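You operate a simulated robot arm through the tools that you are given. There is no shell and no other tool. Be economical: measure what you need, move in short steps, check, and stop when the job is done.

The job below is to be done with a simulated robot arm. You get a single attempt, and the scene is never put back.

JOB
Fetch the black meter spool and set it on the top of the narrow bench. Take the cream tin and put it on top of the green meter spool. Fetch the spar wax tin and set it on the top of the heavy bench. Fetch the white block and set it on the spot at the end of the scrub bench. The order is free. Set down upright: black meter spool.
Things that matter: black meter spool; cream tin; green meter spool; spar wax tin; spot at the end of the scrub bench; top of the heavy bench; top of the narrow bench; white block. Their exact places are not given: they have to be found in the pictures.

It is judged by the outcome, as a careful person would: the job done as asked, and still so three seconds after it is handed in. It fails if anything else is knocked over, pushed out of place, dropped, spilled or broken.

ROBOT AND FRAMES
A 7-joint arm with a vacuum gripper on a trunk, on a base that drives. Base frame: it is fixed to the floor where the robot stands at the start and does not move with it; the origin is under the middle of the robot, x ahead of it, y to its left, z up. Units: mm, degrees, N and s.
With the tool pointing down near the work surface it reaches from about 140 to 820 mm from the robot's upright axis, wherever it stands. Its first joint turns from -166.0 to 166.0 degrees. Places, roughly: cream tin [1250, -250, 1000]; spar wax tin [1250, -500, 750]; spot at the end of the scrub bench [1600, -2700, 800]; top of the heavy bench [5300, 2100, 900]; top of the narrow bench [1400, -3400, 800]; white block (14x7x4 cm) [700, 700, 900]. Payload 1.88 kg.
Tool frame: the origin (TCP) lies in the middle of the cups' lips, and z points out of the cups. The gripper has 1 cup of 32 mm across, covering 32 by 32 mm (tool x, y); the bellows give 14 mm. With the vacuum on, a cup seals on a smooth face that it is pressed against (1 to 4 N); it does not hold porous or soft things. The pull reaches 41 N.
Orientation is told as [roll, pitch, yaw] about the base's x, y, z axes, in that order, counted from this pose: with the cups facing straight down, the tool's x points along the base's -x, its y along +y and its z along -z.

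CONTROLS
- The arm moves only by the tool arm_command. Its argument "commands" is a list of rows, each an object of numbers (a shift or turn left out is 0, a gripper value left out holds the last): "tx", "ty", "tz": the shift along the tool's x, y, z in mm; "ax", "ay", "az": the turn, a rotation vector about the tool's x, y, z in degrees; "vac": the vacuum: 1 switches it on, 0 off. In form: [{"tx": .., "ty": .., "tz": .., "ax": .., "ay": .., "az": .., "vac": ..}, ...]. A call has 1 to 8 rows; each row is the pose to reach, as a shift and turn from the pose commanded when the call began, along the tool's axes at that moment. Rows are played at 5 a second. More than 50 mm and 8.6 degrees between two rows, or a gripper value outside its range, and nothing of the call is played. A pose out of reach is approached as far as the arm can. The call stops where the force on the tool passes 40 N (or 10 N more than at its start, if that is more) or the arm is blocked; 0.2 s more then pass. The pull builds up within a second once a cup has sealed. Time passes only in rows, and 0.2 s behind the last, so rows that repeat a pose give it time. The reply holds the time, the measured pose of the TCP, the force on the tool along the base axes and the pull of the vacuum, in the units named above and with some noise, with the torque about the TCP (base axes, N m) and any sound that the robot's microphone picked up.
- Cameras (640 x 400 px; columns grow to the right, rows downward): "scene" is now at [25.4, 150.3, 1549.6]; the picture's right is [-0.17, -0.98, 0.00], its down [-0.63, 0.11, -0.77] and it looks along [0.76, -0.13, -0.63] (base axes); focal length 282 px, centre (320, 200). "wrist" rides on the gripper at [82, 14, -216] in the tool frame; the picture's right is [-0.17, 0.99, 0.00], its down [-0.91, -0.15, -0.37] and it looks along [-0.37, -0.06, 0.93] (tool axes); focal length 243 px, centre (320, 200).
- snapshot(camera): a new picture of that camera. No time passes.
- slide_trunk(by): slides the trunk up (or, below 0, down) by that many mm; the arm and the scene camera ride with it, the base frame stays. It gives what a move gives, with no picture.
- drive_base(legs): drives the robot by 1 to 6 legs, each [ahead, left, turn to the left] in mm, mm and degrees, along the robot's own axes; the way and the turn of a leg run together, so that a leg with both is an arc; at most 1500 mm and 180 degrees a leg. The arm and the cameras ride along, it lands a little off, and it stops where it bumps. It gives what a move gives.
- pan_tilt(pan, tilt): turns the head with the scene camera to pan (to the left, within 155 degrees either way) and tilt (down, from -29 to 69), counted from straight ahead of the robot. It gives what a move gives.
- locate(camera, pixels): for up to 12 pixels [column, row] of the newest picture of that camera ("zoom" is the newest enlarged one), the place [x, y, z] in the base frame of the surface seen there, good to about 2 mm. No time passes.
- close_up(camera, box): a new picture of the part [left, top, right, bottom] of that camera's present view, enlarged. No time passes.
- sign_off(): hands the job in; it is judged then, once.

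Keep the steps short. Do not move on a guess: measure, check each grasp and each placing, and mend mistakes. In all there are 110 turns and 90 pictures (those below and enlarged ones count). Leave the vacuum off and the arm clear of the work at the hand-in unless told otherwise, and finish with a single line.

The tools are called after ">>>" as a command line: name --argument value ..., lists and objects as JSON in quotes. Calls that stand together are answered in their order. arm_command: Moves the arm, as the interface text tells. Its arguments: {"type":"object","properties":{"commands":{"type":"array"}},"required":["commands"]} The other tools are called the same way: slide_trunk (by) slides the trunk up or down; drive_base (legs) drives the base; pan_tilt (pan, tilt) turns the head that bears the scene camera; snapshot (camera) takes a picture; locate (camera, pixels) gives the place of the surface under pixels of a picture; close_up (camera, box) takes an enlarged picture of a part of a camera's view; sign_off () hands the job in.

At the start:

```text
time_s: 0.0
ee_pos: [475.5, -49.5, 1234.8]
orientation: [0.1, 0.0, 0.0]
ft_force: [0.4, -0.4, 0.1]
wrist_torque: [0.0, 0.02, 0.0]
pull: 0.0
trunk travel left (down, up): [-500.0, 90.0]
robot x, y, heading: [-1.2, 1.3, -0.4]
head pan, tilt: [-9.9, 39.4]
```

scene: 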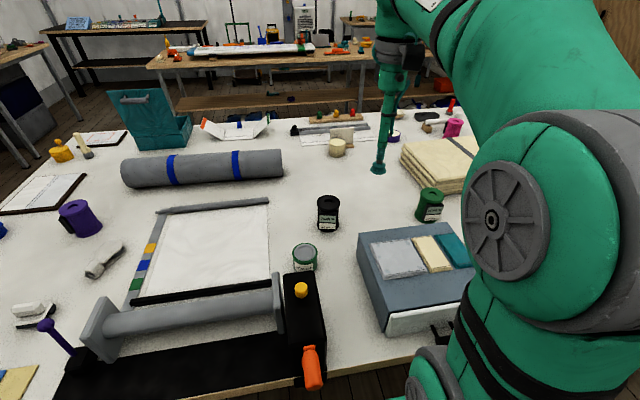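
wrist: 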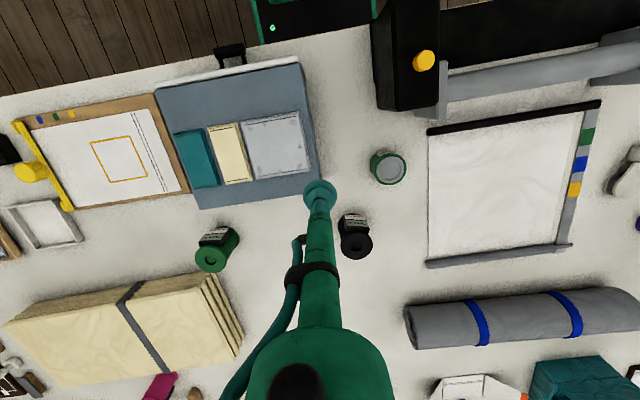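

I see a black spool near (328,212), a green one near (430,205), a cream tin perhaps at (338,147). I'll enlarge and locate these.

>>> close_up --camera "scene" --box '[260, 80, 480, 280]'

>>> close_up --camera "scene" --box '[0, 0, 400, 250]'

>>> locate --camera "scene" --pixels '[[328, 200], [328, 225], [431, 192], [430, 212], [338, 142], [304, 250], [26, 308], [450, 126], [394, 134], [230, 50], [120, 28], [350, 370]]'

```text
2.00 times, centred on (370, 180) of scene
```

zoom: 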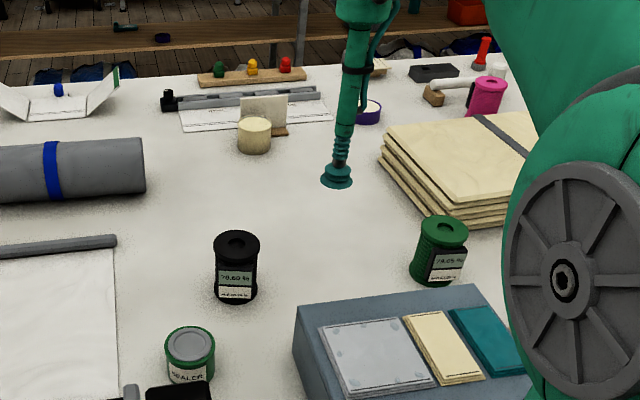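

```text
1.60 times, centred on (200, 125) of scene
```

zoom: 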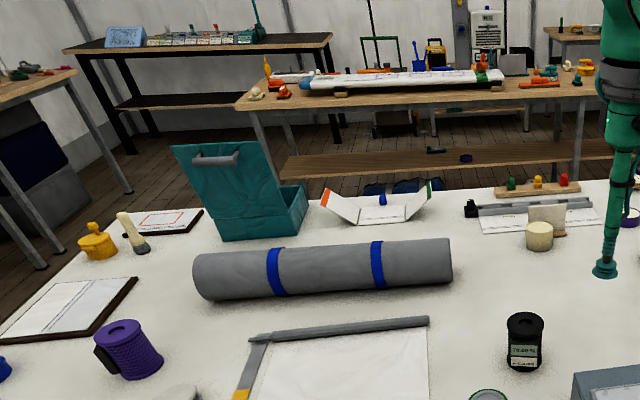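

```text
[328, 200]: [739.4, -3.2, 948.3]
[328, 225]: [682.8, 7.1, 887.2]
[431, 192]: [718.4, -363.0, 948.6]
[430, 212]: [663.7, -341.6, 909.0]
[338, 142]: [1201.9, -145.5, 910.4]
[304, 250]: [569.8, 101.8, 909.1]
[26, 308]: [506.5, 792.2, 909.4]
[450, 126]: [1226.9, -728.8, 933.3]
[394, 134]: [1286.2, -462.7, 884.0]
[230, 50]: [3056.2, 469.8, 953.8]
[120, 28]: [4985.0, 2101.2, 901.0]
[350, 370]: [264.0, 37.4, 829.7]
```

Next: check the purple tin near (394,134) and the white thing near (26,308).

>>> close_up --camera "scene" --box '[370, 100, 470, 162]'

>>> close_up --camera "scene" --box '[0, 220, 200, 345]'

>>> close_up --camera "scene" --box '[0, 0, 240, 150]'

>>> pan_tilt --pan -70 --tilt 25

>>> snapshot --camera "scene"

```text
6.40 times, centred on (420, 131) of scene
```

zoom: 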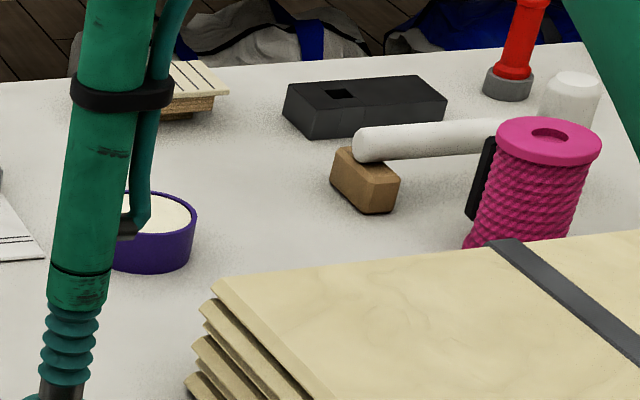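

```text
3.20 times, centred on (100, 282) of scene
```

zoom: 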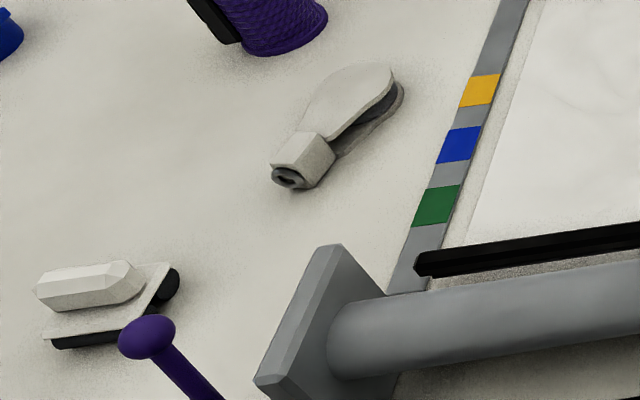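

```text
2.67 times, centred on (120, 75) of scene
```

zoom: 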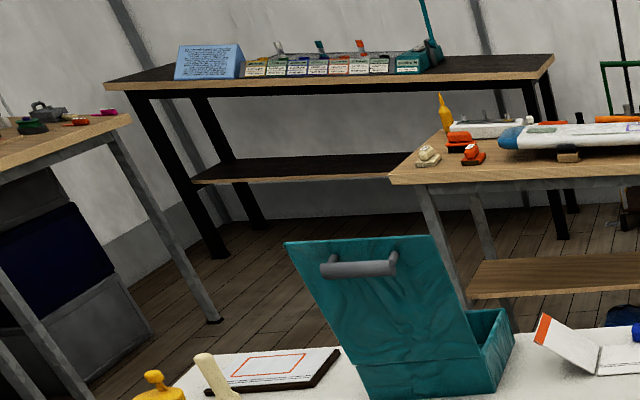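

```text
time_s: 1.3
ee_pos: [475.9, -49.7, 1236.1]
orientation: [0.0, 0.0, -0.1]
ft_force: [-0.2, 0.5, 0.2]
wrist_torque: [0.0, 0.0, -0.02]
pull: 0.0
trunk travel left (down, up): [-500.0, 90.0]
robot x, y, heading: [2.6, -1.8, -0.0]
head pan, tilt: [-70.0, 25.0]
```

```text
82 pictures are left
```

scene: 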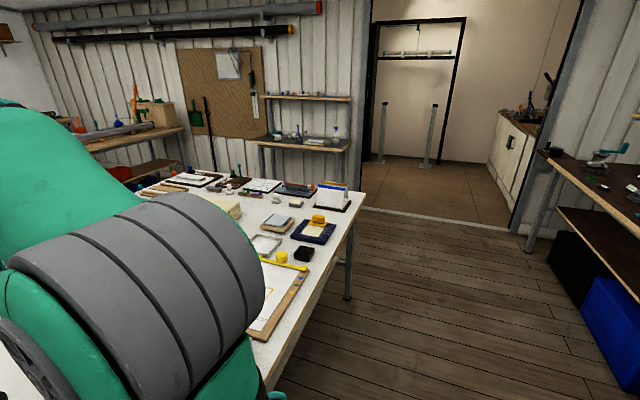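

>>> locate --camera "scene" --pixels '[[325, 143], [280, 97], [510, 125], [415, 53], [590, 170], [345, 160], [430, 165], [300, 260], [330, 192], [312, 220], [276, 221], [295, 188]]'

>>> close_up --camera "scene" --box '[240, 60, 400, 160]'

>>> close_up --camera "scene" --box '[140, 150, 360, 288]'

>>> close_up --camera "scene" --box '[460, 60, 640, 172]'

```text
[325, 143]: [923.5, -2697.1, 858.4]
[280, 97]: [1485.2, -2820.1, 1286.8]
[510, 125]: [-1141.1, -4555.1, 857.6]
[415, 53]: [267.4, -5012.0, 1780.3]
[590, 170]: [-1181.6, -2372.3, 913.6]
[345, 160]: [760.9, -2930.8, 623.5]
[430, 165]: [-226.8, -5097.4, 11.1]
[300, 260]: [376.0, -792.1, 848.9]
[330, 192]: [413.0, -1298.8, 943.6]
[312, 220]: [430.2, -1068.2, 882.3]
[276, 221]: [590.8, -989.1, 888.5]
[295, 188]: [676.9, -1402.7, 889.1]
```

```text
4.00 times, centred on (320, 110) of scene
```

zoom: 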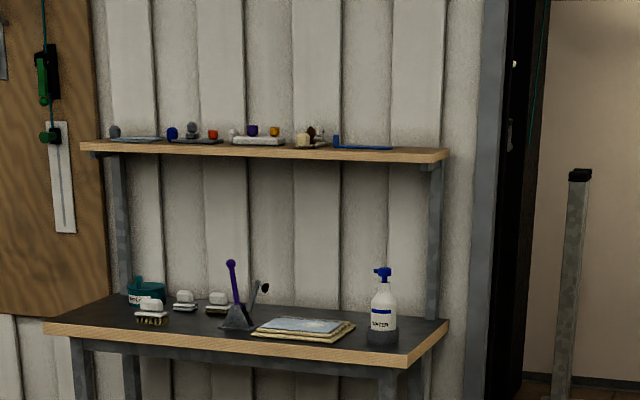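

```text
2.90 times, centred on (250, 219) of scene
```

zoom: 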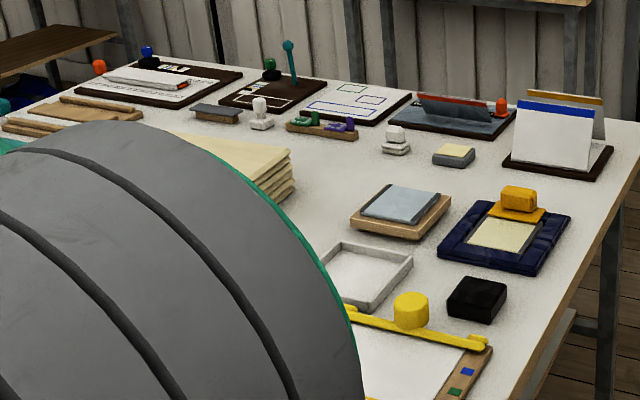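

```text
3.56 times, centred on (550, 116) of scene
```

zoom: 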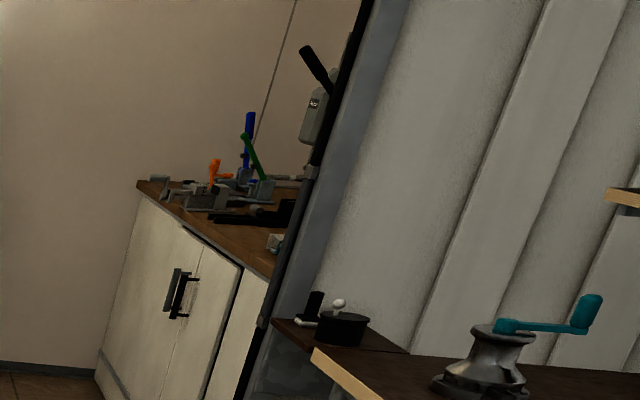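

>>> pan_tilt --pan 45 --tilt 40

>>> snapshot --camera "scene"

>>> locate --camera "scene" --pixels '[[320, 200], [320, 100]]'

```text
time_s: 3.2
ee_pos: [475.7, -49.3, 1236.2]
orientation: [0.1, -0.1, 0.0]
ft_force: [0.1, -0.1, -0.2]
wrist_torque: [0.02, -0.01, -0.02]
pull: 0.0
trunk travel left (down, up): [-500.0, 90.0]
robot x, y, heading: [3.8, -0.1, -0.1]
head pan, tilt: [45.0, 40.0]
```

```text
78 pictures are left
```

scene: 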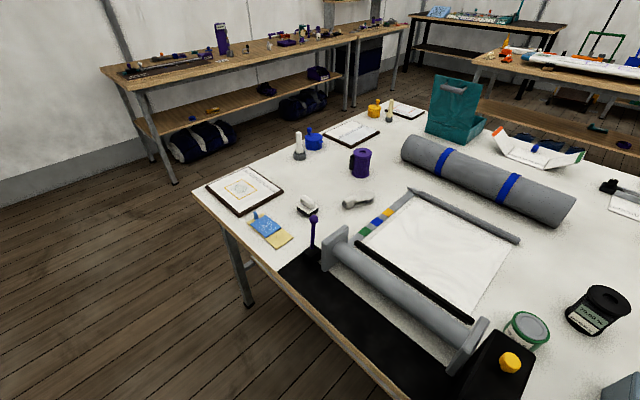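

```text
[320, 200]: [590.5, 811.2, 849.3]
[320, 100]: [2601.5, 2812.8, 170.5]
```

>>> close_up --camera "scene" --box '[190, 80, 430, 260]'

>>> close_up --camera "scene" --box '[280, 180, 400, 260]'

>>> locate --camera "scene" --pixels '[[300, 203], [312, 203], [318, 200], [308, 213], [345, 205], [370, 198]]'

```text
2.22 times, centred on (310, 170) of scene
```

zoom: 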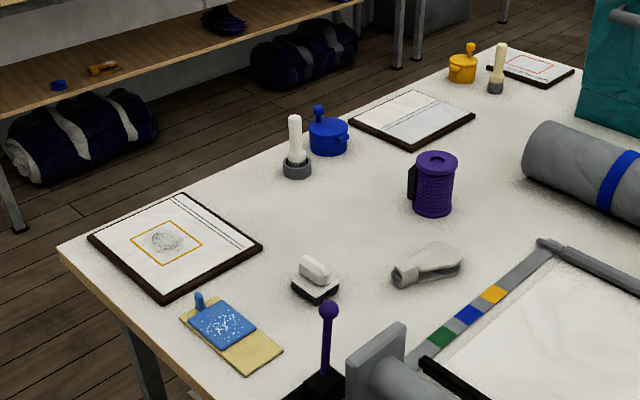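

```text
5.00 times, centred on (340, 220) of scene
```

zoom: 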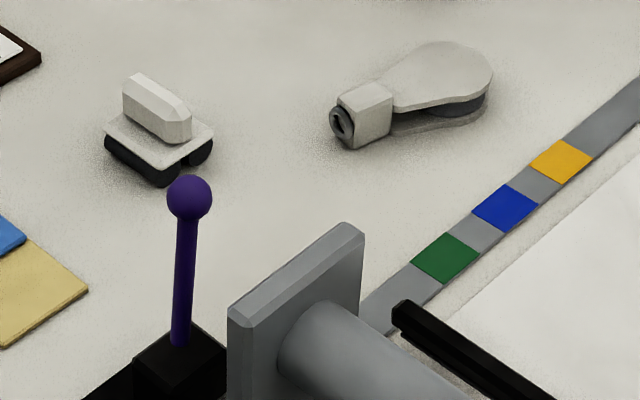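

```text
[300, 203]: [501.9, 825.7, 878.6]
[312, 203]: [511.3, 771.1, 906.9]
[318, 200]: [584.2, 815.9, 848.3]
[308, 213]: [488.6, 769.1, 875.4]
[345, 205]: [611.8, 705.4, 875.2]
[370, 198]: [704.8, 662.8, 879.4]
```

The white pulley block is at about [660,690,880] (14x7x4 fits). Now a close look at both spools and the cream tin from the scene camera.

>>> pan_tilt --pan -10 --tilt 45

>>> close_up --camera "scene" --box '[280, 145, 380, 207]'

>>> locate --camera "zoom" --pixels '[[310, 150], [320, 200], [330, 100]]'

>>> snapshot --camera "scene"

```text
time_s: 4.5
ee_pos: [475.3, -48.9, 1235.3]
orientation: [-0.1, 0.0, 0.1]
ft_force: [-0.2, 0.6, 0.7]
wrist_torque: [0.02, 0.02, 0.01]
pull: 0.0
trunk travel left (down, up): [-500.0, 90.0]
robot x, y, heading: [4.5, 2.4, 0.0]
head pan, tilt: [-10.0, 45.0]
```

```text
6.40 times, centred on (330, 176) of scene
```

zoom: 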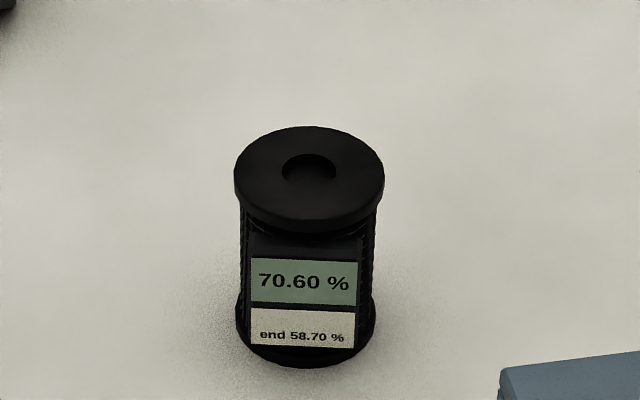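

```text
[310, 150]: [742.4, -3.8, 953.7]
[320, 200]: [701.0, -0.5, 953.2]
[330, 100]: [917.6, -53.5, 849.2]
```

```text
74 pictures are left
```

scene: 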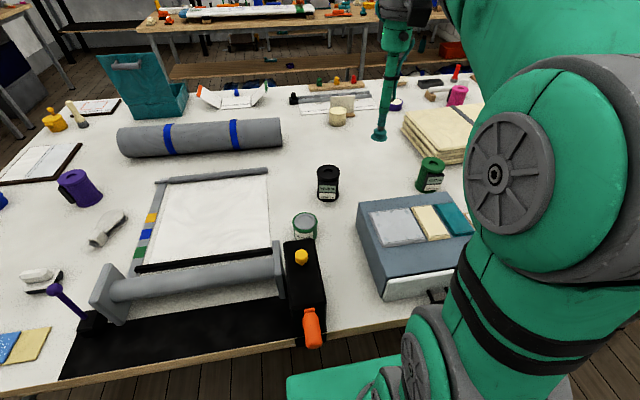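

>>> close_up --camera "scene" --box '[312, 160, 344, 180]'

>>> locate --camera "zoom" --pixels '[[240, 210], [180, 210], [130, 210], [350, 210], [420, 210], [260, 290], [240, 240], [260, 130], [240, 185], [90, 210], [280, 350], [260, 200]]'

```text
16.00 times, centred on (328, 170) of scene
```

zoom: 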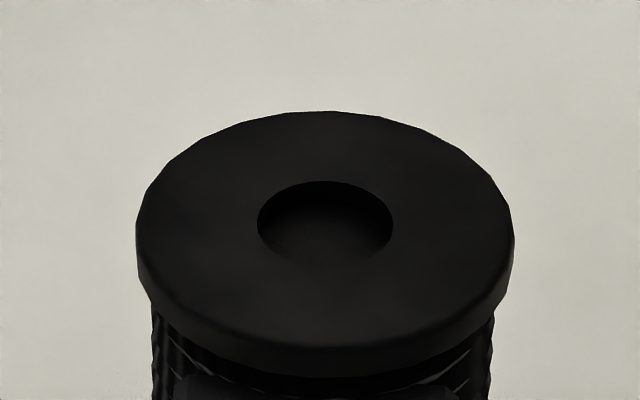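

```text
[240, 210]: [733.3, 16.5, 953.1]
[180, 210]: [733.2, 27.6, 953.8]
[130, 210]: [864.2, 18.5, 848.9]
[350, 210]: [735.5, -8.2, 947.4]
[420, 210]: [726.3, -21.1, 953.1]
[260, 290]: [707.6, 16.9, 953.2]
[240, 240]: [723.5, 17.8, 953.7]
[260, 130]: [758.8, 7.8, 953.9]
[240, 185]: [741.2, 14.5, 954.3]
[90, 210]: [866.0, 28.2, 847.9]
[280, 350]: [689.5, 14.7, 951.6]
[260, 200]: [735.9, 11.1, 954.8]
```

Recess in the spool's top is only about 27 mm wide and 6 mm deep, so I'll try the cup centred at [726,-1]. Moving above it.

>>> arm_command --commands '[{"tx": -40, "ty": 8, "tz": 10}, {"tx": -80, "ty": 16, "tz": 20}, {"tx": -120, "ty": 24, "tz": 40}, {"tx": -160, "ty": 32, "tz": 70}, {"tx": -200, "ty": 40, "tz": 100}, {"tx": -230, "ty": 46, "tz": 135}, {"tx": -250, "ty": 48, "tz": 175}, {"tx": -251, "ty": 48, "tz": 215}]'

>>> snapshot --camera "wrist"

```text
refused: row 4 steps farther than a row can; nothing moved
```

```text
72 pictures are left
```

wrist: 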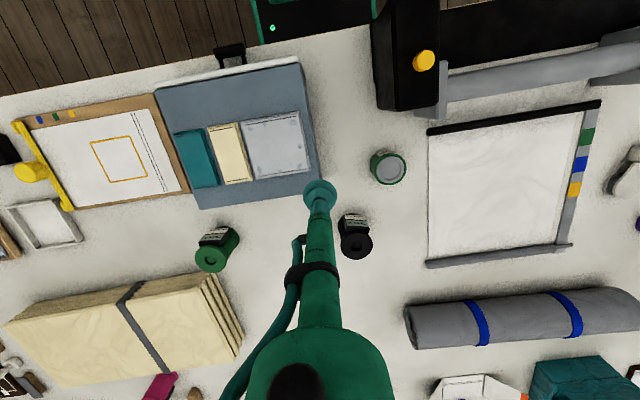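

>>> arm_command --commands '[{"tx": -36, "ty": 7, "tz": 25}, {"tx": -72, "ty": 14, "tz": 50}, {"tx": -108, "ty": 21, "tz": 75}, {"tx": -144, "ty": 28, "tz": 100}, {"tx": -180, "ty": 35, "tz": 125}, {"tx": -216, "ty": 42, "tz": 150}, {"tx": -250, "ty": 48, "tz": 175}, {"tx": -251, "ty": 48, "tz": 215}]'

>>> snapshot --camera "wrist"

>>> snapshot --camera "scene"

```text
time_s: 6.3
ee_pos: [725.9, -1.9, 1019.2]
orientation: [0.0, 0.1, 0.0]
ft_force: [-0.2, -0.3, 0.5]
wrist_torque: [0.02, 0.01, -0.01]
pull: 0.1
trunk travel left (down, up): [-500.0, 90.0]
robot x, y, heading: [1.8, -0.2, 0.0]
head pan, tilt: [-10.0, 45.0]
```

```text
71 pictures are left
```

wrist: 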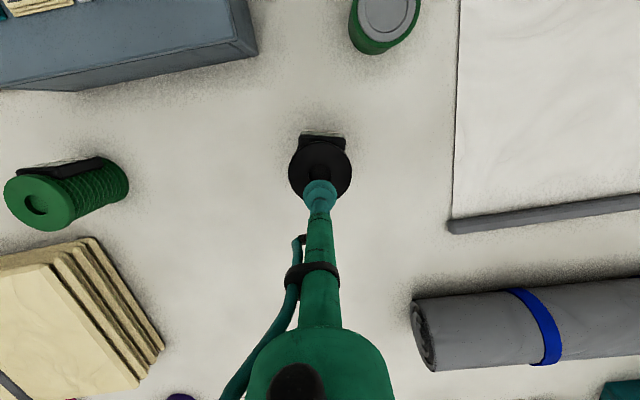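

```text
70 pictures are left
```

scene: 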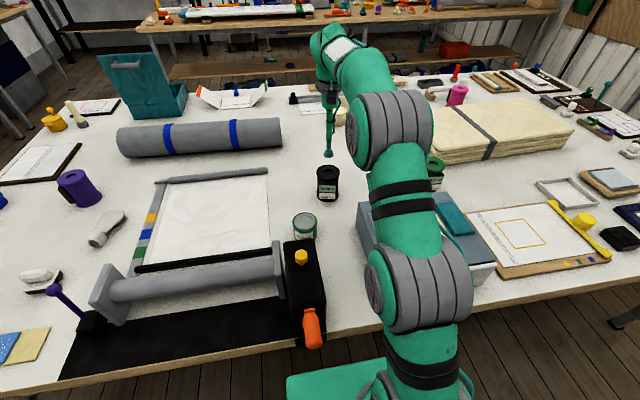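

Refine the centre with the wrist view: the disc spans about (289..352, 138..200).

>>> locate --camera "wrist" --pixels '[[291, 168], [349, 168], [320, 170], [300, 180], [305, 150], [338, 150]]'

>>> close_up --camera "wrist" --box '[280, 130, 360, 210]'

```text
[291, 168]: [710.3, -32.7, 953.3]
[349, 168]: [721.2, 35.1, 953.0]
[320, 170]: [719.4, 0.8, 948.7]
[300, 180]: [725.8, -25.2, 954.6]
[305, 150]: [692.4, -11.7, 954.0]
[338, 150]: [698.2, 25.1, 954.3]
```

```text
5.00 times, centred on (320, 170) of wrist
```

zoom: 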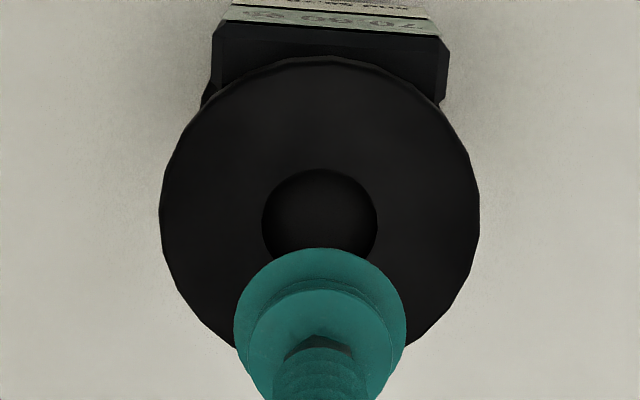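

>>> arm_command --commands '[{"tx": 2, "ty": 1.5, "tz": 30, "vac": 1}, {"tx": 2, "ty": 1.5, "tz": 55}, {"tx": 2, "ty": 1.5, "tz": 63}, {"tx": 2, "ty": 1.5, "tz": 68}, {"tx": 2, "ty": 1.5, "tz": 70}, {"tx": 2, "ty": 1.5, "tz": 70}, {"tx": 2, "ty": 1.5, "tz": 70}, {"tx": 2, "ty": 1.5, "tz": 70}]'

```text
time_s: 8.1
ee_pos: [724.1, 0.8, 953.3]
orientation: [-0.1, -0.4, 0.0]
ft_force: [5.7, 4.2, 20.8]
wrist_torque: [0.11, 0.06, -0.03]
pull: 40.3
trunk travel left (down, up): [-500.0, 90.0]
robot x, y, heading: [-1.0, 0.1, 0.1]
head pan, tilt: [-10.0, 45.0]
```

Sealed with 40 N. Lift it straight up, then bring it close to the robot.

>>> arm_command --commands '[{"tz": -15}, {"tz": -50}, {"tz": -95}, {"tz": -140}, {"tz": -185}, {"tz": -230}, {"tz": -270}, {"tz": -270}]'

>>> arm_command --commands '[{"tx": 45}, {"tx": 90}, {"tx": 135}, {"tx": 180}, {"tx": 225}, {"tx": 270}, {"tx": 300}, {"tx": 300}]'

>>> pan_tilt --pan -90 --tilt 15

>>> snapshot --camera "scene"

>>> snapshot --camera "wrist"

```text
time_s: 9.9
ee_pos: [702.2, 1.9, 1201.5]
orientation: [0.1, -0.2, 0.0]
ft_force: [-1.1, 0.0, -2.4]
wrist_torque: [-0.02, -0.05, 0.04]
pull: 40.7
out of reach, approached as far as the arm can: row 6, 7, 8
trunk travel left (down, up): [-500.0, 90.0]
robot x, y, heading: [-0.8, 1.5, 0.1]
head pan, tilt: [-10.0, 45.0]
```

```text
time_s: 11.7
ee_pos: [402.4, -0.3, 1201.2]
orientation: [0.0, 0.0, 0.0]
ft_force: [-0.2, 1.0, -2.4]
wrist_torque: [0.02, -0.04, 0.02]
pull: 40.5
trunk travel left (down, up): [-500.0, 90.0]
robot x, y, heading: [1.2, -0.2, 0.1]
head pan, tilt: [-10.0, 45.0]
```

```text
time_s: 13.2
ee_pos: [403.9, 0.4, 1200.8]
orientation: [0.0, 0.0, 0.0]
ft_force: [0.2, 0.1, -1.9]
wrist_torque: [0.0, -0.03, 0.03]
pull: 40.6
trunk travel left (down, up): [-500.0, 90.0]
robot x, y, heading: [-2.5, 2.3, -0.1]
head pan, tilt: [-90.0, 15.0]
```

```text
68 pictures are left
```

scene: 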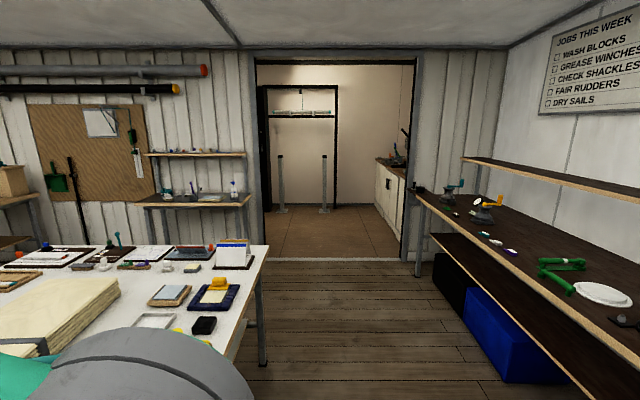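

```text
67 pictures are left
```

wrist: 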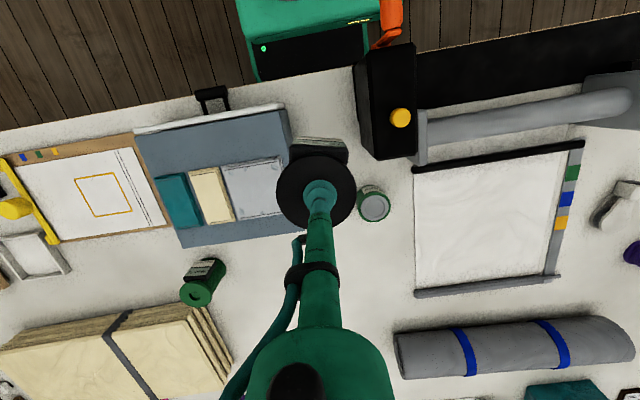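

The black spool is held. The scrub bench (brushes) stands before the wall; the narrow bench must lie beyond the doorway. Back off and drive toward the doorway.

>>> drive_base --legs '[[-250, 0, 0], [0, -1500, 0], [0, 0, -90]]'

>>> pan_tilt --pan 40 --tilt 10

>>> snapshot --camera "scene"

>>> pan_tilt --pan 0 --tilt 20

>>> snapshot --camera "scene"

>>> locate --camera "scene" --pixels '[[200, 300], [440, 300], [320, 250], [160, 200], [480, 200]]'

```text
time_s: 25.9
ee_pos: [-260.4, -1912.2, 1201.9]
orientation: [0.0, 0.0, -90.5]
ft_force: [0.5, -0.2, -2.1]
wrist_torque: [-0.02, -0.05, 0.02]
pull: 40.5
trunk travel left (down, up): [-500.0, 90.0]
robot x, y, heading: [-259.9, -1507.7, -90.3]
head pan, tilt: [-90.0, 15.0]
```

```text
time_s: 28.0
ee_pos: [-261.7, -1913.8, 1202.6]
orientation: [-0.1, 0.0, -90.4]
ft_force: [-0.3, -0.2, -1.8]
wrist_torque: [0.0, -0.03, -0.03]
pull: 40.9
trunk travel left (down, up): [-500.0, 90.0]
robot x, y, heading: [-258.1, -1506.5, -90.5]
head pan, tilt: [40.0, 10.0]
```

```text
66 pictures are left
```

scene: 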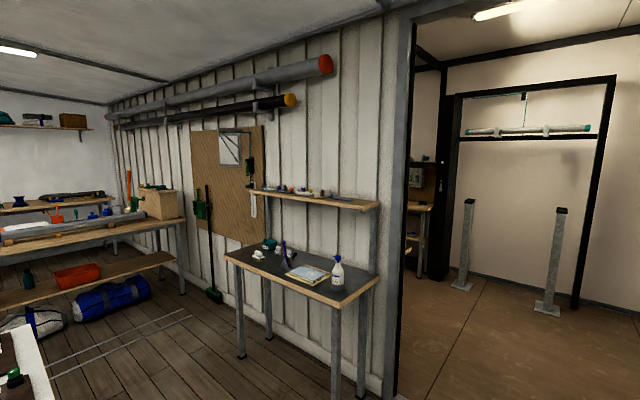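

```text
time_s: 29.1
ee_pos: [-261.5, -1912.1, 1202.1]
orientation: [0.1, 0.0, -90.3]
ft_force: [0.8, -0.9, -1.9]
wrist_torque: [0.0, 0.01, -0.01]
pull: 40.5
trunk travel left (down, up): [-500.0, 90.0]
robot x, y, heading: [-258.2, -1511.8, -90.5]
head pan, tilt: [0.0, 20.0]
```

```text
65 pictures are left
```

scene: 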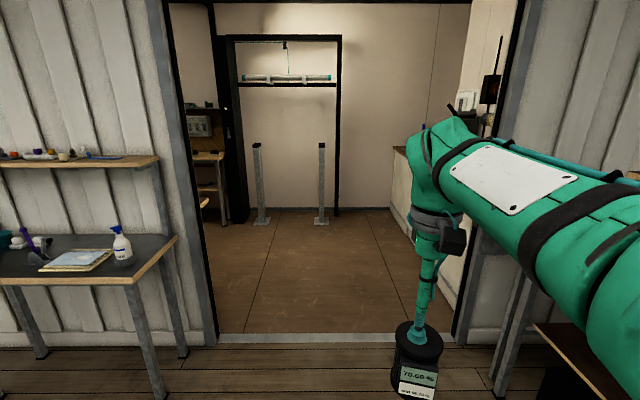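

```text
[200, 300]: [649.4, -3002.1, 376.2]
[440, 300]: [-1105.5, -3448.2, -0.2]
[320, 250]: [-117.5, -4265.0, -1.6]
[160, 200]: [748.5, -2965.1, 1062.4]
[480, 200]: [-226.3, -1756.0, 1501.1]
```

The doorway spans roughly x −900…620; my line x≈−258 is clear. Drive in and look left.

>>> drive_base --legs '[[1200, 0, 0], [1000, 0, 0]]'

>>> pan_tilt --pan 85 --tilt 20

>>> snapshot --camera "scene"

>>> locate --camera "scene" --pixels '[[320, 200], [250, 200], [200, 200], [400, 200], [320, 300], [320, 250], [150, 250], [480, 250]]'

```text
time_s: 40.0
ee_pos: [-268.6, -4112.9, 1201.5]
orientation: [0.0, 0.1, -89.9]
ft_force: [0.3, 0.1, -2.5]
wrist_torque: [0.01, 0.01, -0.01]
pull: 40.4
trunk travel left (down, up): [-500.0, 90.0]
robot x, y, heading: [-270.6, -3711.7, -89.8]
head pan, tilt: [0.0, 20.0]
```

```text
time_s: 41.5
ee_pos: [-268.9, -4112.4, 1201.5]
orientation: [0.0, 0.0, -89.9]
ft_force: [-0.1, 0.9, -2.6]
wrist_torque: [-0.02, -0.01, 0.0]
pull: 40.6
trunk travel left (down, up): [-500.0, 90.0]
robot x, y, heading: [-268.3, -3710.9, -90.0]
head pan, tilt: [85.0, 20.0]
```

```text
64 pictures are left
```

scene: 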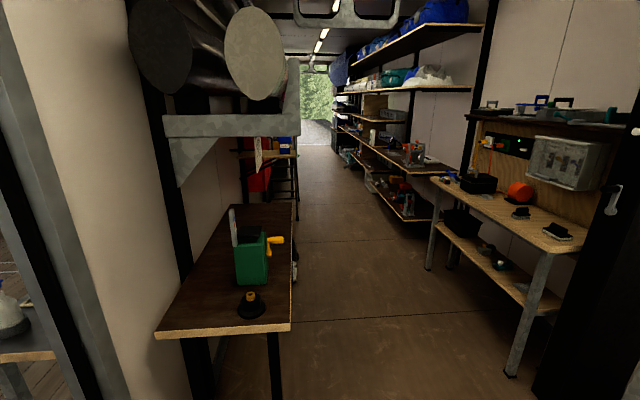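

```text
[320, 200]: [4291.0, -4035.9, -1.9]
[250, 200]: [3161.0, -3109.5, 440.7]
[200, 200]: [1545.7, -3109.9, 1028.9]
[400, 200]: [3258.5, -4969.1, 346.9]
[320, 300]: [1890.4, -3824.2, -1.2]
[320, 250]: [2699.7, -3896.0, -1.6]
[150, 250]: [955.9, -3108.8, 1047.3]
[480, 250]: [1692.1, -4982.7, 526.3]
```

The brown-topped bench against the left wall fits the narrow bench. Enlarge it and measure.

>>> close_up --camera "scene" --box '[140, 180, 320, 400]'

>>> locate --camera "scene" --pixels '[[162, 330], [285, 325], [200, 300], [190, 315], [275, 305], [250, 305], [230, 280], [280, 290], [220, 220], [290, 215], [240, 130], [175, 130]]'

```text
1.82 times, centred on (230, 290) of scene
```

zoom: 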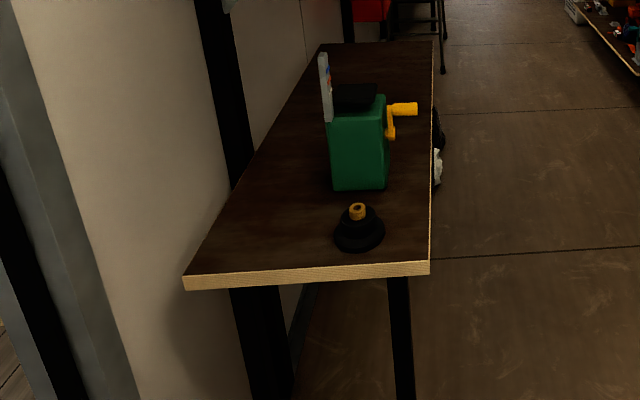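

```text
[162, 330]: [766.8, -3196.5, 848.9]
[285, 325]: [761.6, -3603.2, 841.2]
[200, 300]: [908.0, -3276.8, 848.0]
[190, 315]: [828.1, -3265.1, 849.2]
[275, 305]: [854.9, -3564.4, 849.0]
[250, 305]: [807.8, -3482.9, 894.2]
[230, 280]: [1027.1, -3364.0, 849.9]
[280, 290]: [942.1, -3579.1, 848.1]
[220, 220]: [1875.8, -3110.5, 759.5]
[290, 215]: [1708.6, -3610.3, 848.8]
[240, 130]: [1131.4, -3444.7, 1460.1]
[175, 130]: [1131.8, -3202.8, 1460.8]
```

Bench top z≈849, x 760–1900, y −3610…−3110. A free spot is around [890,−3290]. Turn to face +x and approach.

>>> drive_base --legs '[[0, 0, 90], [500, 250, 0]]'

>>> pan_tilt --pan 10 --tilt 45

>>> snapshot --camera "scene"

```text
time_s: 48.6
ee_pos: [634.2, -3452.2, 1200.1]
orientation: [0.0, 0.0, 0.5]
ft_force: [0.0, 0.4, -1.4]
wrist_torque: [-0.02, -0.01, 0.0]
pull: 41.0
trunk travel left (down, up): [-500.0, 90.0]
robot x, y, heading: [232.2, -3456.1, 0.4]
head pan, tilt: [85.0, 20.0]
```

```text
time_s: 50.1
ee_pos: [634.2, -3452.0, 1201.8]
orientation: [0.0, 0.0, 0.5]
ft_force: [0.1, -0.4, -3.1]
wrist_torque: [0.02, -0.04, 0.0]
pull: 40.6
trunk travel left (down, up): [-500.0, 90.0]
robot x, y, heading: [233.8, -3456.8, 0.7]
head pan, tilt: [10.0, 45.0]
```

```text
62 pictures are left
```

scene: 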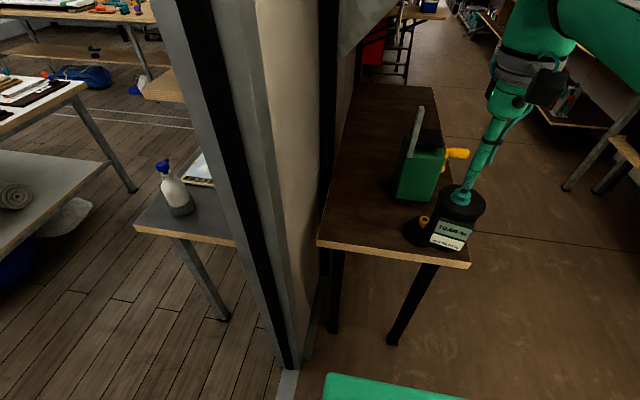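

>>> arm_command --commands '[{"tx": -36, "ty": 23}, {"tx": -72, "ty": 46}, {"tx": -108, "ty": 69}, {"tx": -144, "ty": 92}, {"tx": -180, "ty": 115}, {"tx": -216, "ty": 138}, {"tx": -252, "ty": 162}, {"tx": -252, "ty": 162}]'

>>> snapshot --camera "scene"

>>> locate --camera "scene" --pixels '[[417, 125], [420, 175], [345, 180], [350, 210], [325, 235], [340, 130]]'

```text
time_s: 51.9
ee_pos: [883.1, -3286.6, 1202.1]
orientation: [-0.1, -0.2, 0.5]
ft_force: [-0.5, -1.2, -1.6]
wrist_torque: [0.0, -0.04, 0.01]
pull: 40.8
trunk travel left (down, up): [-500.0, 90.0]
robot x, y, heading: [229.0, -3457.7, 0.4]
head pan, tilt: [10.0, 45.0]
```

```text
61 pictures are left
```

scene: 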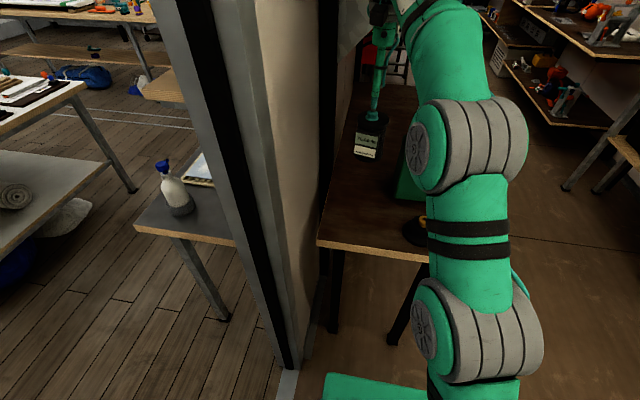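

```text
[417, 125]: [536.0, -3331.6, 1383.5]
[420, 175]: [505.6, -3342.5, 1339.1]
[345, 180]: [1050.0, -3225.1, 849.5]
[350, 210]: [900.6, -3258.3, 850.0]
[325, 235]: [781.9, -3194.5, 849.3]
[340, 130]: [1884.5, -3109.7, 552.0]
```

Spot below is free. Descend to just above the bench.

>>> arm_command --commands '[{"tz": 45}, {"tz": 90}, {"tz": 135}, {"tz": 180}, {"tz": 215}, {"tz": 232}, {"tz": 240}, {"tz": 240}]'

>>> arm_command --commands '[{"tz": 3}, {"tz": 6}, {"tz": 8}, {"tz": 9}, {"tz": 10}, {"tz": 10}]'

```text
time_s: 53.7
ee_pos: [883.6, -3288.4, 961.3]
orientation: [0.1, 0.1, 0.5]
ft_force: [-0.2, 0.0, -2.8]
wrist_torque: [0.02, -0.03, -0.01]
pull: 40.2
trunk travel left (down, up): [-500.0, 90.0]
robot x, y, heading: [233.1, -3455.9, 0.5]
head pan, tilt: [10.0, 45.0]
```

```text
time_s: 55.1
ee_pos: [885.1, -3286.3, 953.9]
orientation: [0.1, -0.4, 0.5]
ft_force: [4.4, -0.1, 21.8]
wrist_torque: [-0.12, 0.25, 0.0]
pull: 41.0
trunk travel left (down, up): [-500.0, 90.0]
robot x, y, heading: [230.3, -3456.5, 0.7]
head pan, tilt: [10.0, 45.0]
```

Contact at z≈954, as expected. Release, wait, and rise.

>>> arm_command --commands '[{"tz": -2, "vac": 0}, {"tz": -2}, {"tz": -2}, {"tz": -2}, {"tz": -2}, {"tz": -10}, {"tz": -50}, {"tz": -90}]'

>>> arm_command --commands '[{"tz": -45}, {"tz": -90}, {"tz": -130}, {"tx": 45, "tz": -140}, {"tx": 90, "tz": -140}, {"tx": 135, "tz": -140}, {"tx": 180, "ty": -10, "tz": -140}, {"tx": 225, "ty": -20, "tz": -140}]'

>>> arm_command --commands '[{"tx": 40, "ty": -25}, {"tx": 60, "ty": -65}, {"tx": 60, "ty": -110}]'

>>> snapshot --camera "scene"

```text
time_s: 56.9
ee_pos: [884.1, -3286.9, 1040.2]
orientation: [0.0, 0.0, 0.5]
ft_force: [0.4, 0.0, 0.0]
wrist_torque: [0.0, 0.02, 0.0]
pull: 0.0
trunk travel left (down, up): [-500.0, 90.0]
robot x, y, heading: [229.3, -3454.1, 0.4]
head pan, tilt: [10.0, 45.0]
```

```text
time_s: 58.7
ee_pos: [658.2, -3310.9, 1182.0]
orientation: [0.0, 0.0, 0.4]
ft_force: [-0.7, -0.6, 0.3]
wrist_torque: [0.04, 0.02, -0.02]
pull: 0.1
trunk travel left (down, up): [-500.0, 90.0]
robot x, y, heading: [228.9, -3455.7, 0.8]
head pan, tilt: [10.0, 45.0]
```

```text
time_s: 59.5
ee_pos: [600.7, -3420.0, 1180.5]
orientation: [0.0, -0.1, 0.5]
ft_force: [0.1, 0.1, 0.7]
wrist_torque: [0.0, 0.0, 0.0]
pull: 0.1
trunk travel left (down, up): [-500.0, 90.0]
robot x, y, heading: [228.3, -3454.3, 0.5]
head pan, tilt: [10.0, 45.0]
```

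```text
60 pictures are left
```

scene: 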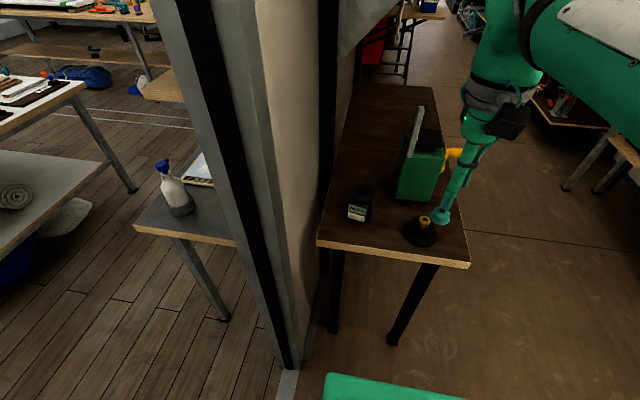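

Black spool stands upright at [884,−3287]. Now leave through the doorway, and look at the scrub bench for the spot.

>>> drive_base --legs '[[-490, 0, 0], [0, 1500, 0], [0, 250, 0]]'

>>> pan_tilt --pan -38 --tilt 20

>>> snapshot --camera "scene"

```text
time_s: 70.8
ee_pos: [103.9, -1669.6, 1182.0]
orientation: [0.0, 0.0, 0.1]
ft_force: [0.0, -0.5, 0.5]
wrist_torque: [0.05, 0.02, -0.01]
pull: 0.1
trunk travel left (down, up): [-500.0, 90.0]
robot x, y, heading: [-265.0, -1705.2, 0.6]
head pan, tilt: [10.0, 45.0]
```

```text
time_s: 72.0
ee_pos: [104.0, -1669.1, 1181.2]
orientation: [-0.1, 0.0, 0.2]
ft_force: [-0.5, -0.3, -0.6]
wrist_torque: [0.03, 0.03, 0.0]
pull: 0.1
trunk travel left (down, up): [-500.0, 90.0]
robot x, y, heading: [-264.8, -1703.3, 0.2]
head pan, tilt: [-38.0, 20.0]
```

```text
59 pictures are left
```

scene: 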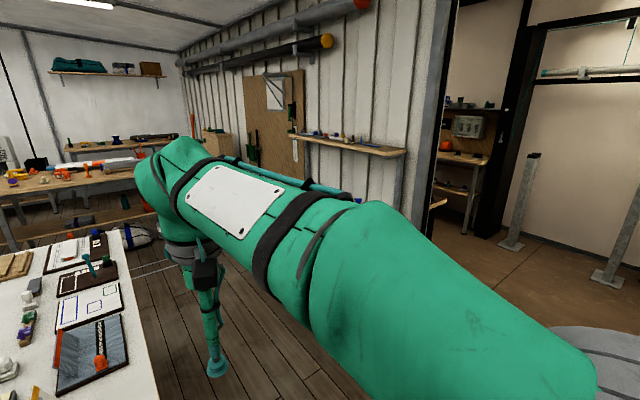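

The arm blocks the view; I'll see the bench at delivery. Now drive to the white block.

>>> drive_base --legs '[[0, 1200, 0], [0, 1150, 0], [250, 0, 0]]'

>>> pan_tilt --pan 10 --tilt 48

>>> snapshot --camera "scene"

>>> snapshot --camera "wrist"

```text
time_s: 84.9
ee_pos: [335.3, 678.8, 1180.2]
orientation: [0.0, 0.0, 1.0]
ft_force: [-0.2, -0.8, 0.0]
wrist_torque: [0.04, -0.01, -0.02]
pull: 0.1
trunk travel left (down, up): [-500.0, 90.0]
robot x, y, heading: [-33.3, 636.0, 1.0]
head pan, tilt: [-38.0, 20.0]
```

```text
time_s: 86.0
ee_pos: [334.9, 678.5, 1181.3]
orientation: [0.0, 0.0, 0.9]
ft_force: [0.1, 0.2, 0.2]
wrist_torque: [0.0, 0.01, -0.02]
pull: 0.0
trunk travel left (down, up): [-500.0, 90.0]
robot x, y, heading: [-31.7, 636.0, 0.8]
head pan, tilt: [10.0, 48.0]
```

```text
58 pictures are left
```

scene: 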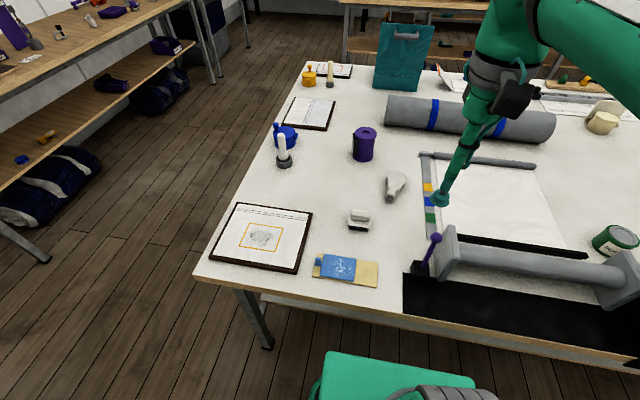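

```text
57 pictures are left
```

wrist: 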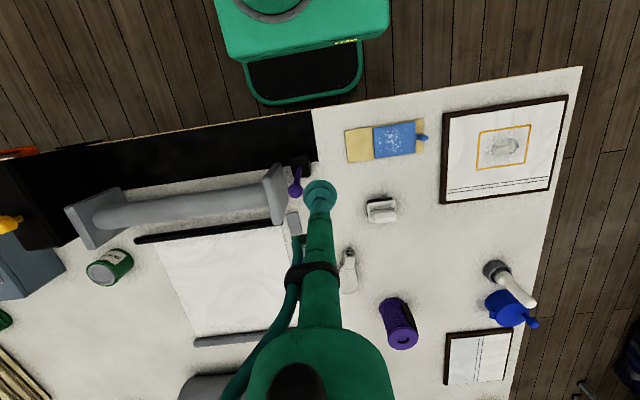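

>>> close_up --camera "scene" --box '[370, 160, 420, 215]'

>>> locate --camera "zoom" --pixels '[[320, 115], [350, 115], [290, 115], [320, 90], [320, 150], [310, 180], [280, 230], [340, 200], [300, 210], [360, 90], [330, 230], [250, 230]]'

```text
7.27 times, centred on (395, 188) of scene
```

zoom: 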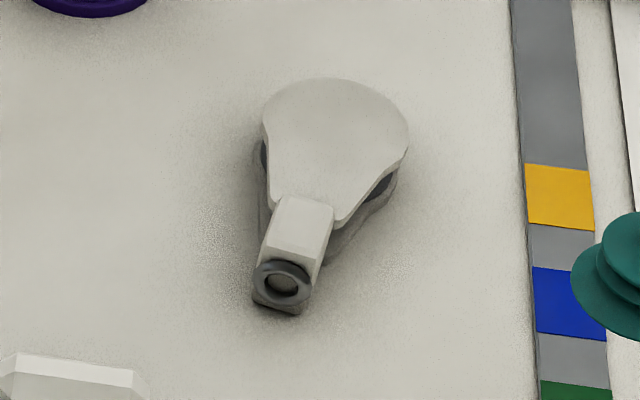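

```text
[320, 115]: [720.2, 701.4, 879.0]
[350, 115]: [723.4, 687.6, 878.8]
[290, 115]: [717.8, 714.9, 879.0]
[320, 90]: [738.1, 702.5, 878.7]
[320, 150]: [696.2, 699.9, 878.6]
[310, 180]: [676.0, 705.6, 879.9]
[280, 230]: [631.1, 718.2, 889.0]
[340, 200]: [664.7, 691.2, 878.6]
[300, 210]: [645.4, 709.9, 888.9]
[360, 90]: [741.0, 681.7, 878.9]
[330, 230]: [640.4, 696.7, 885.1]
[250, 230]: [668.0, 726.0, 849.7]
```

Flat cheek at z≈879, centre about [708,696]. Move above it.

>>> arm_command --commands '[{"tx": -47, "ty": 2}, {"tx": -94, "ty": 4}, {"tx": -141, "ty": 6, "tz": 10}, {"tx": -185, "ty": 8, "tz": 30}, {"tx": -230, "ty": 9, "tz": 50}, {"tx": -270, "ty": 10, "tz": 75}, {"tx": -310, "ty": 11, "tz": 100}, {"tx": -350, "ty": 12, "tz": 125}]'

>>> arm_command --commands '[{"tx": -20, "tz": 40}, {"tx": -20, "tz": 85}, {"tx": -20, "tz": 120}]'

>>> close_up --camera "wrist" --box '[240, 100, 400, 260]'

```text
time_s: 87.8
ee_pos: [684.2, 695.3, 1054.9]
orientation: [-0.1, -0.1, 0.8]
ft_force: [-0.1, 0.2, 0.4]
wrist_torque: [0.0, -0.02, 0.01]
pull: 0.0
trunk travel left (down, up): [-500.0, 90.0]
robot x, y, heading: [-37.1, 639.4, 1.0]
head pan, tilt: [10.0, 48.0]
```

```text
time_s: 88.7
ee_pos: [704.2, 698.7, 937.0]
orientation: [0.0, 0.1, 0.9]
ft_force: [0.0, -0.1, 0.4]
wrist_torque: [0.01, -0.03, 0.01]
pull: 0.1
trunk travel left (down, up): [-500.0, 90.0]
robot x, y, heading: [-33.1, 640.2, 0.9]
head pan, tilt: [10.0, 48.0]
```

```text
2.50 times, centred on (320, 180) of wrist
```

zoom: 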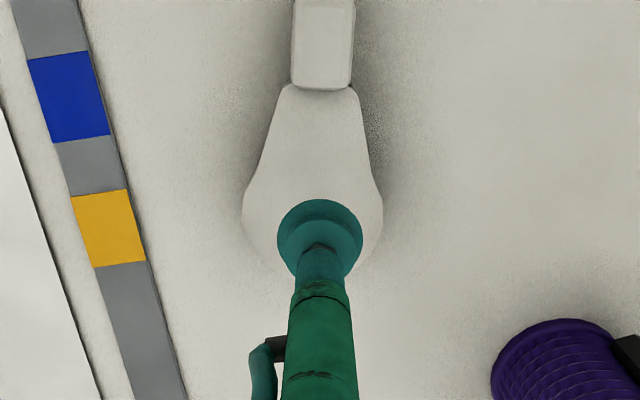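

Aligned. Descend with vacuum.

>>> arm_command --commands '[{"tz": 35, "vac": 1}, {"tz": 52}, {"tz": 58}, {"tz": 61}, {"tz": 63}, {"tz": 63}, {"tz": 63}, {"tz": 63}]'

```text
time_s: 90.5
ee_pos: [705.4, 695.5, 876.6]
orientation: [0.0, -0.3, 0.9]
ft_force: [7.3, -1.2, 26.9]
wrist_torque: [0.0, -0.1, -0.21]
pull: 41.3
trunk travel left (down, up): [-500.0, 90.0]
robot x, y, heading: [-36.3, 639.5, 0.9]
head pan, tilt: [10.0, 48.0]
```

Sealed. Lift and retract.

>>> arm_command --commands '[{"tz": -15}, {"tz": -50}, {"tz": -95}, {"tz": -140}, {"tz": -180}, {"tz": -220}, {"tx": 30, "tz": -250}, {"tx": 65, "tz": -275}]'

>>> arm_command --commands '[{"tx": 45, "tz": -5}, {"tx": 90, "tz": -10}, {"tx": 135, "tz": -15}, {"tx": 180, "tz": -20}, {"tx": 225, "tz": -25}, {"tx": 270, "tz": -30}]'

>>> snapshot --camera "wrist"

```text
time_s: 92.2
ee_pos: [635.7, 695.7, 1148.8]
orientation: [-0.1, 0.0, 0.9]
ft_force: [0.1, 0.3, -2.0]
wrist_torque: [-0.01, 0.02, 0.0]
pull: 40.5
trunk travel left (down, up): [-500.0, 90.0]
robot x, y, heading: [-31.4, 634.3, 1.0]
head pan, tilt: [10.0, 48.0]
```

```text
time_s: 93.7
ee_pos: [368.0, 691.8, 1178.3]
orientation: [0.0, 0.1, 0.9]
ft_force: [-0.2, 0.5, -2.1]
wrist_torque: [0.01, 0.01, 0.01]
pull: 41.2
trunk travel left (down, up): [-500.0, 90.0]
robot x, y, heading: [-32.8, 640.6, 0.7]
head pan, tilt: [10.0, 48.0]
```

```text
54 pictures are left
```

wrist: 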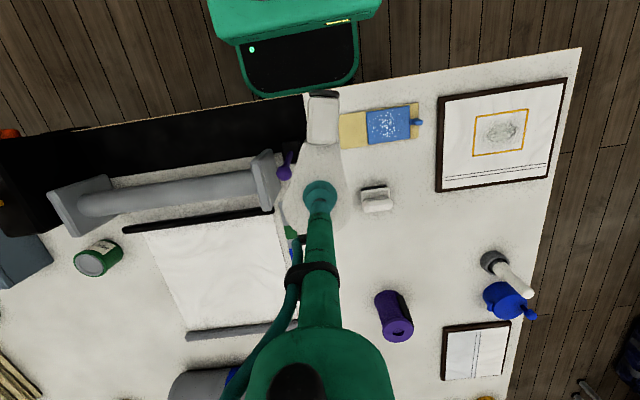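

Block held. Drive back, right along the table, turn to face the wall, and look at the scrub bench.

>>> drive_base --legs '[[-250, 0, 0], [0, -1300, 0], [0, -1250, 0], [0, 0, -91]]'

>>> pan_tilt --pan 60 --tilt 25

>>> snapshot --camera "scene"

```text
time_s: 111.3
ee_pos: [-189.1, -2307.0, 1177.7]
orientation: [0.1, 0.0, -89.7]
ft_force: [0.4, 0.8, -2.0]
wrist_torque: [-0.03, 0.0, 0.02]
pull: 40.7
trunk travel left (down, up): [-500.0, 90.0]
robot x, y, heading: [-234.3, -1901.5, -89.7]
head pan, tilt: [10.0, 48.0]
```

```text
time_s: 112.5
ee_pos: [-187.5, -2305.7, 1177.9]
orientation: [0.0, -0.1, -89.6]
ft_force: [0.7, -0.1, -2.0]
wrist_torque: [-0.02, 0.01, 0.03]
pull: 41.1
trunk travel left (down, up): [-500.0, 90.0]
robot x, y, heading: [-234.8, -1902.4, -89.8]
head pan, tilt: [60.0, 25.0]
```

```text
53 pictures are left
```

scene: 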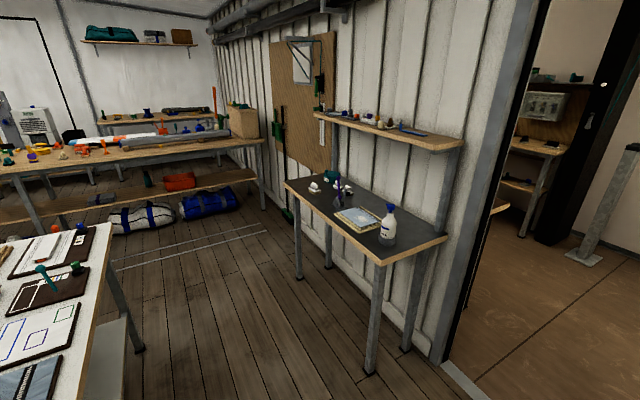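

>>> close_up --camera "scene" --box '[270, 150, 470, 275]'

>>> locate --camera "scene" --pixels '[[290, 184], [300, 195], [320, 188], [312, 200], [338, 222], [378, 258], [437, 239], [355, 217], [335, 189], [327, 173], [400, 245], [460, 140]]'

```text
3.20 times, centred on (370, 212) of scene
```

zoom: 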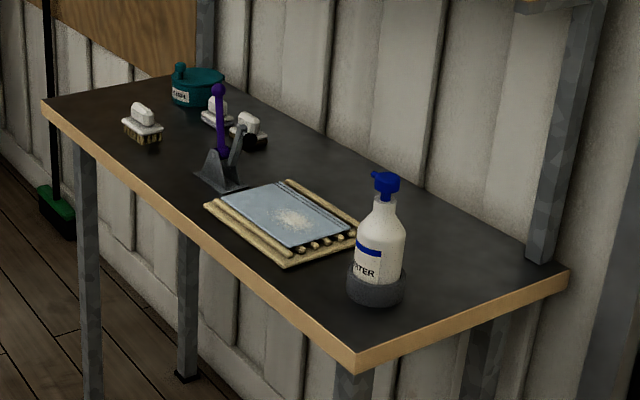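

```text
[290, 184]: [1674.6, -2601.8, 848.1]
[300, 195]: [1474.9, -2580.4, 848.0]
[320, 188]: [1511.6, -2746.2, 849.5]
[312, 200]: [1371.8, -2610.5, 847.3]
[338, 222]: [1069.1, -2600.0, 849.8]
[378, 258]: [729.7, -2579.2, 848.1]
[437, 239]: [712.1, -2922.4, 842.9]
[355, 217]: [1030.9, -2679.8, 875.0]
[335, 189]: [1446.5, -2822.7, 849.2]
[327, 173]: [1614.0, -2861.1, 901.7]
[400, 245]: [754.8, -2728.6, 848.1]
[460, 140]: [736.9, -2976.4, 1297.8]
```

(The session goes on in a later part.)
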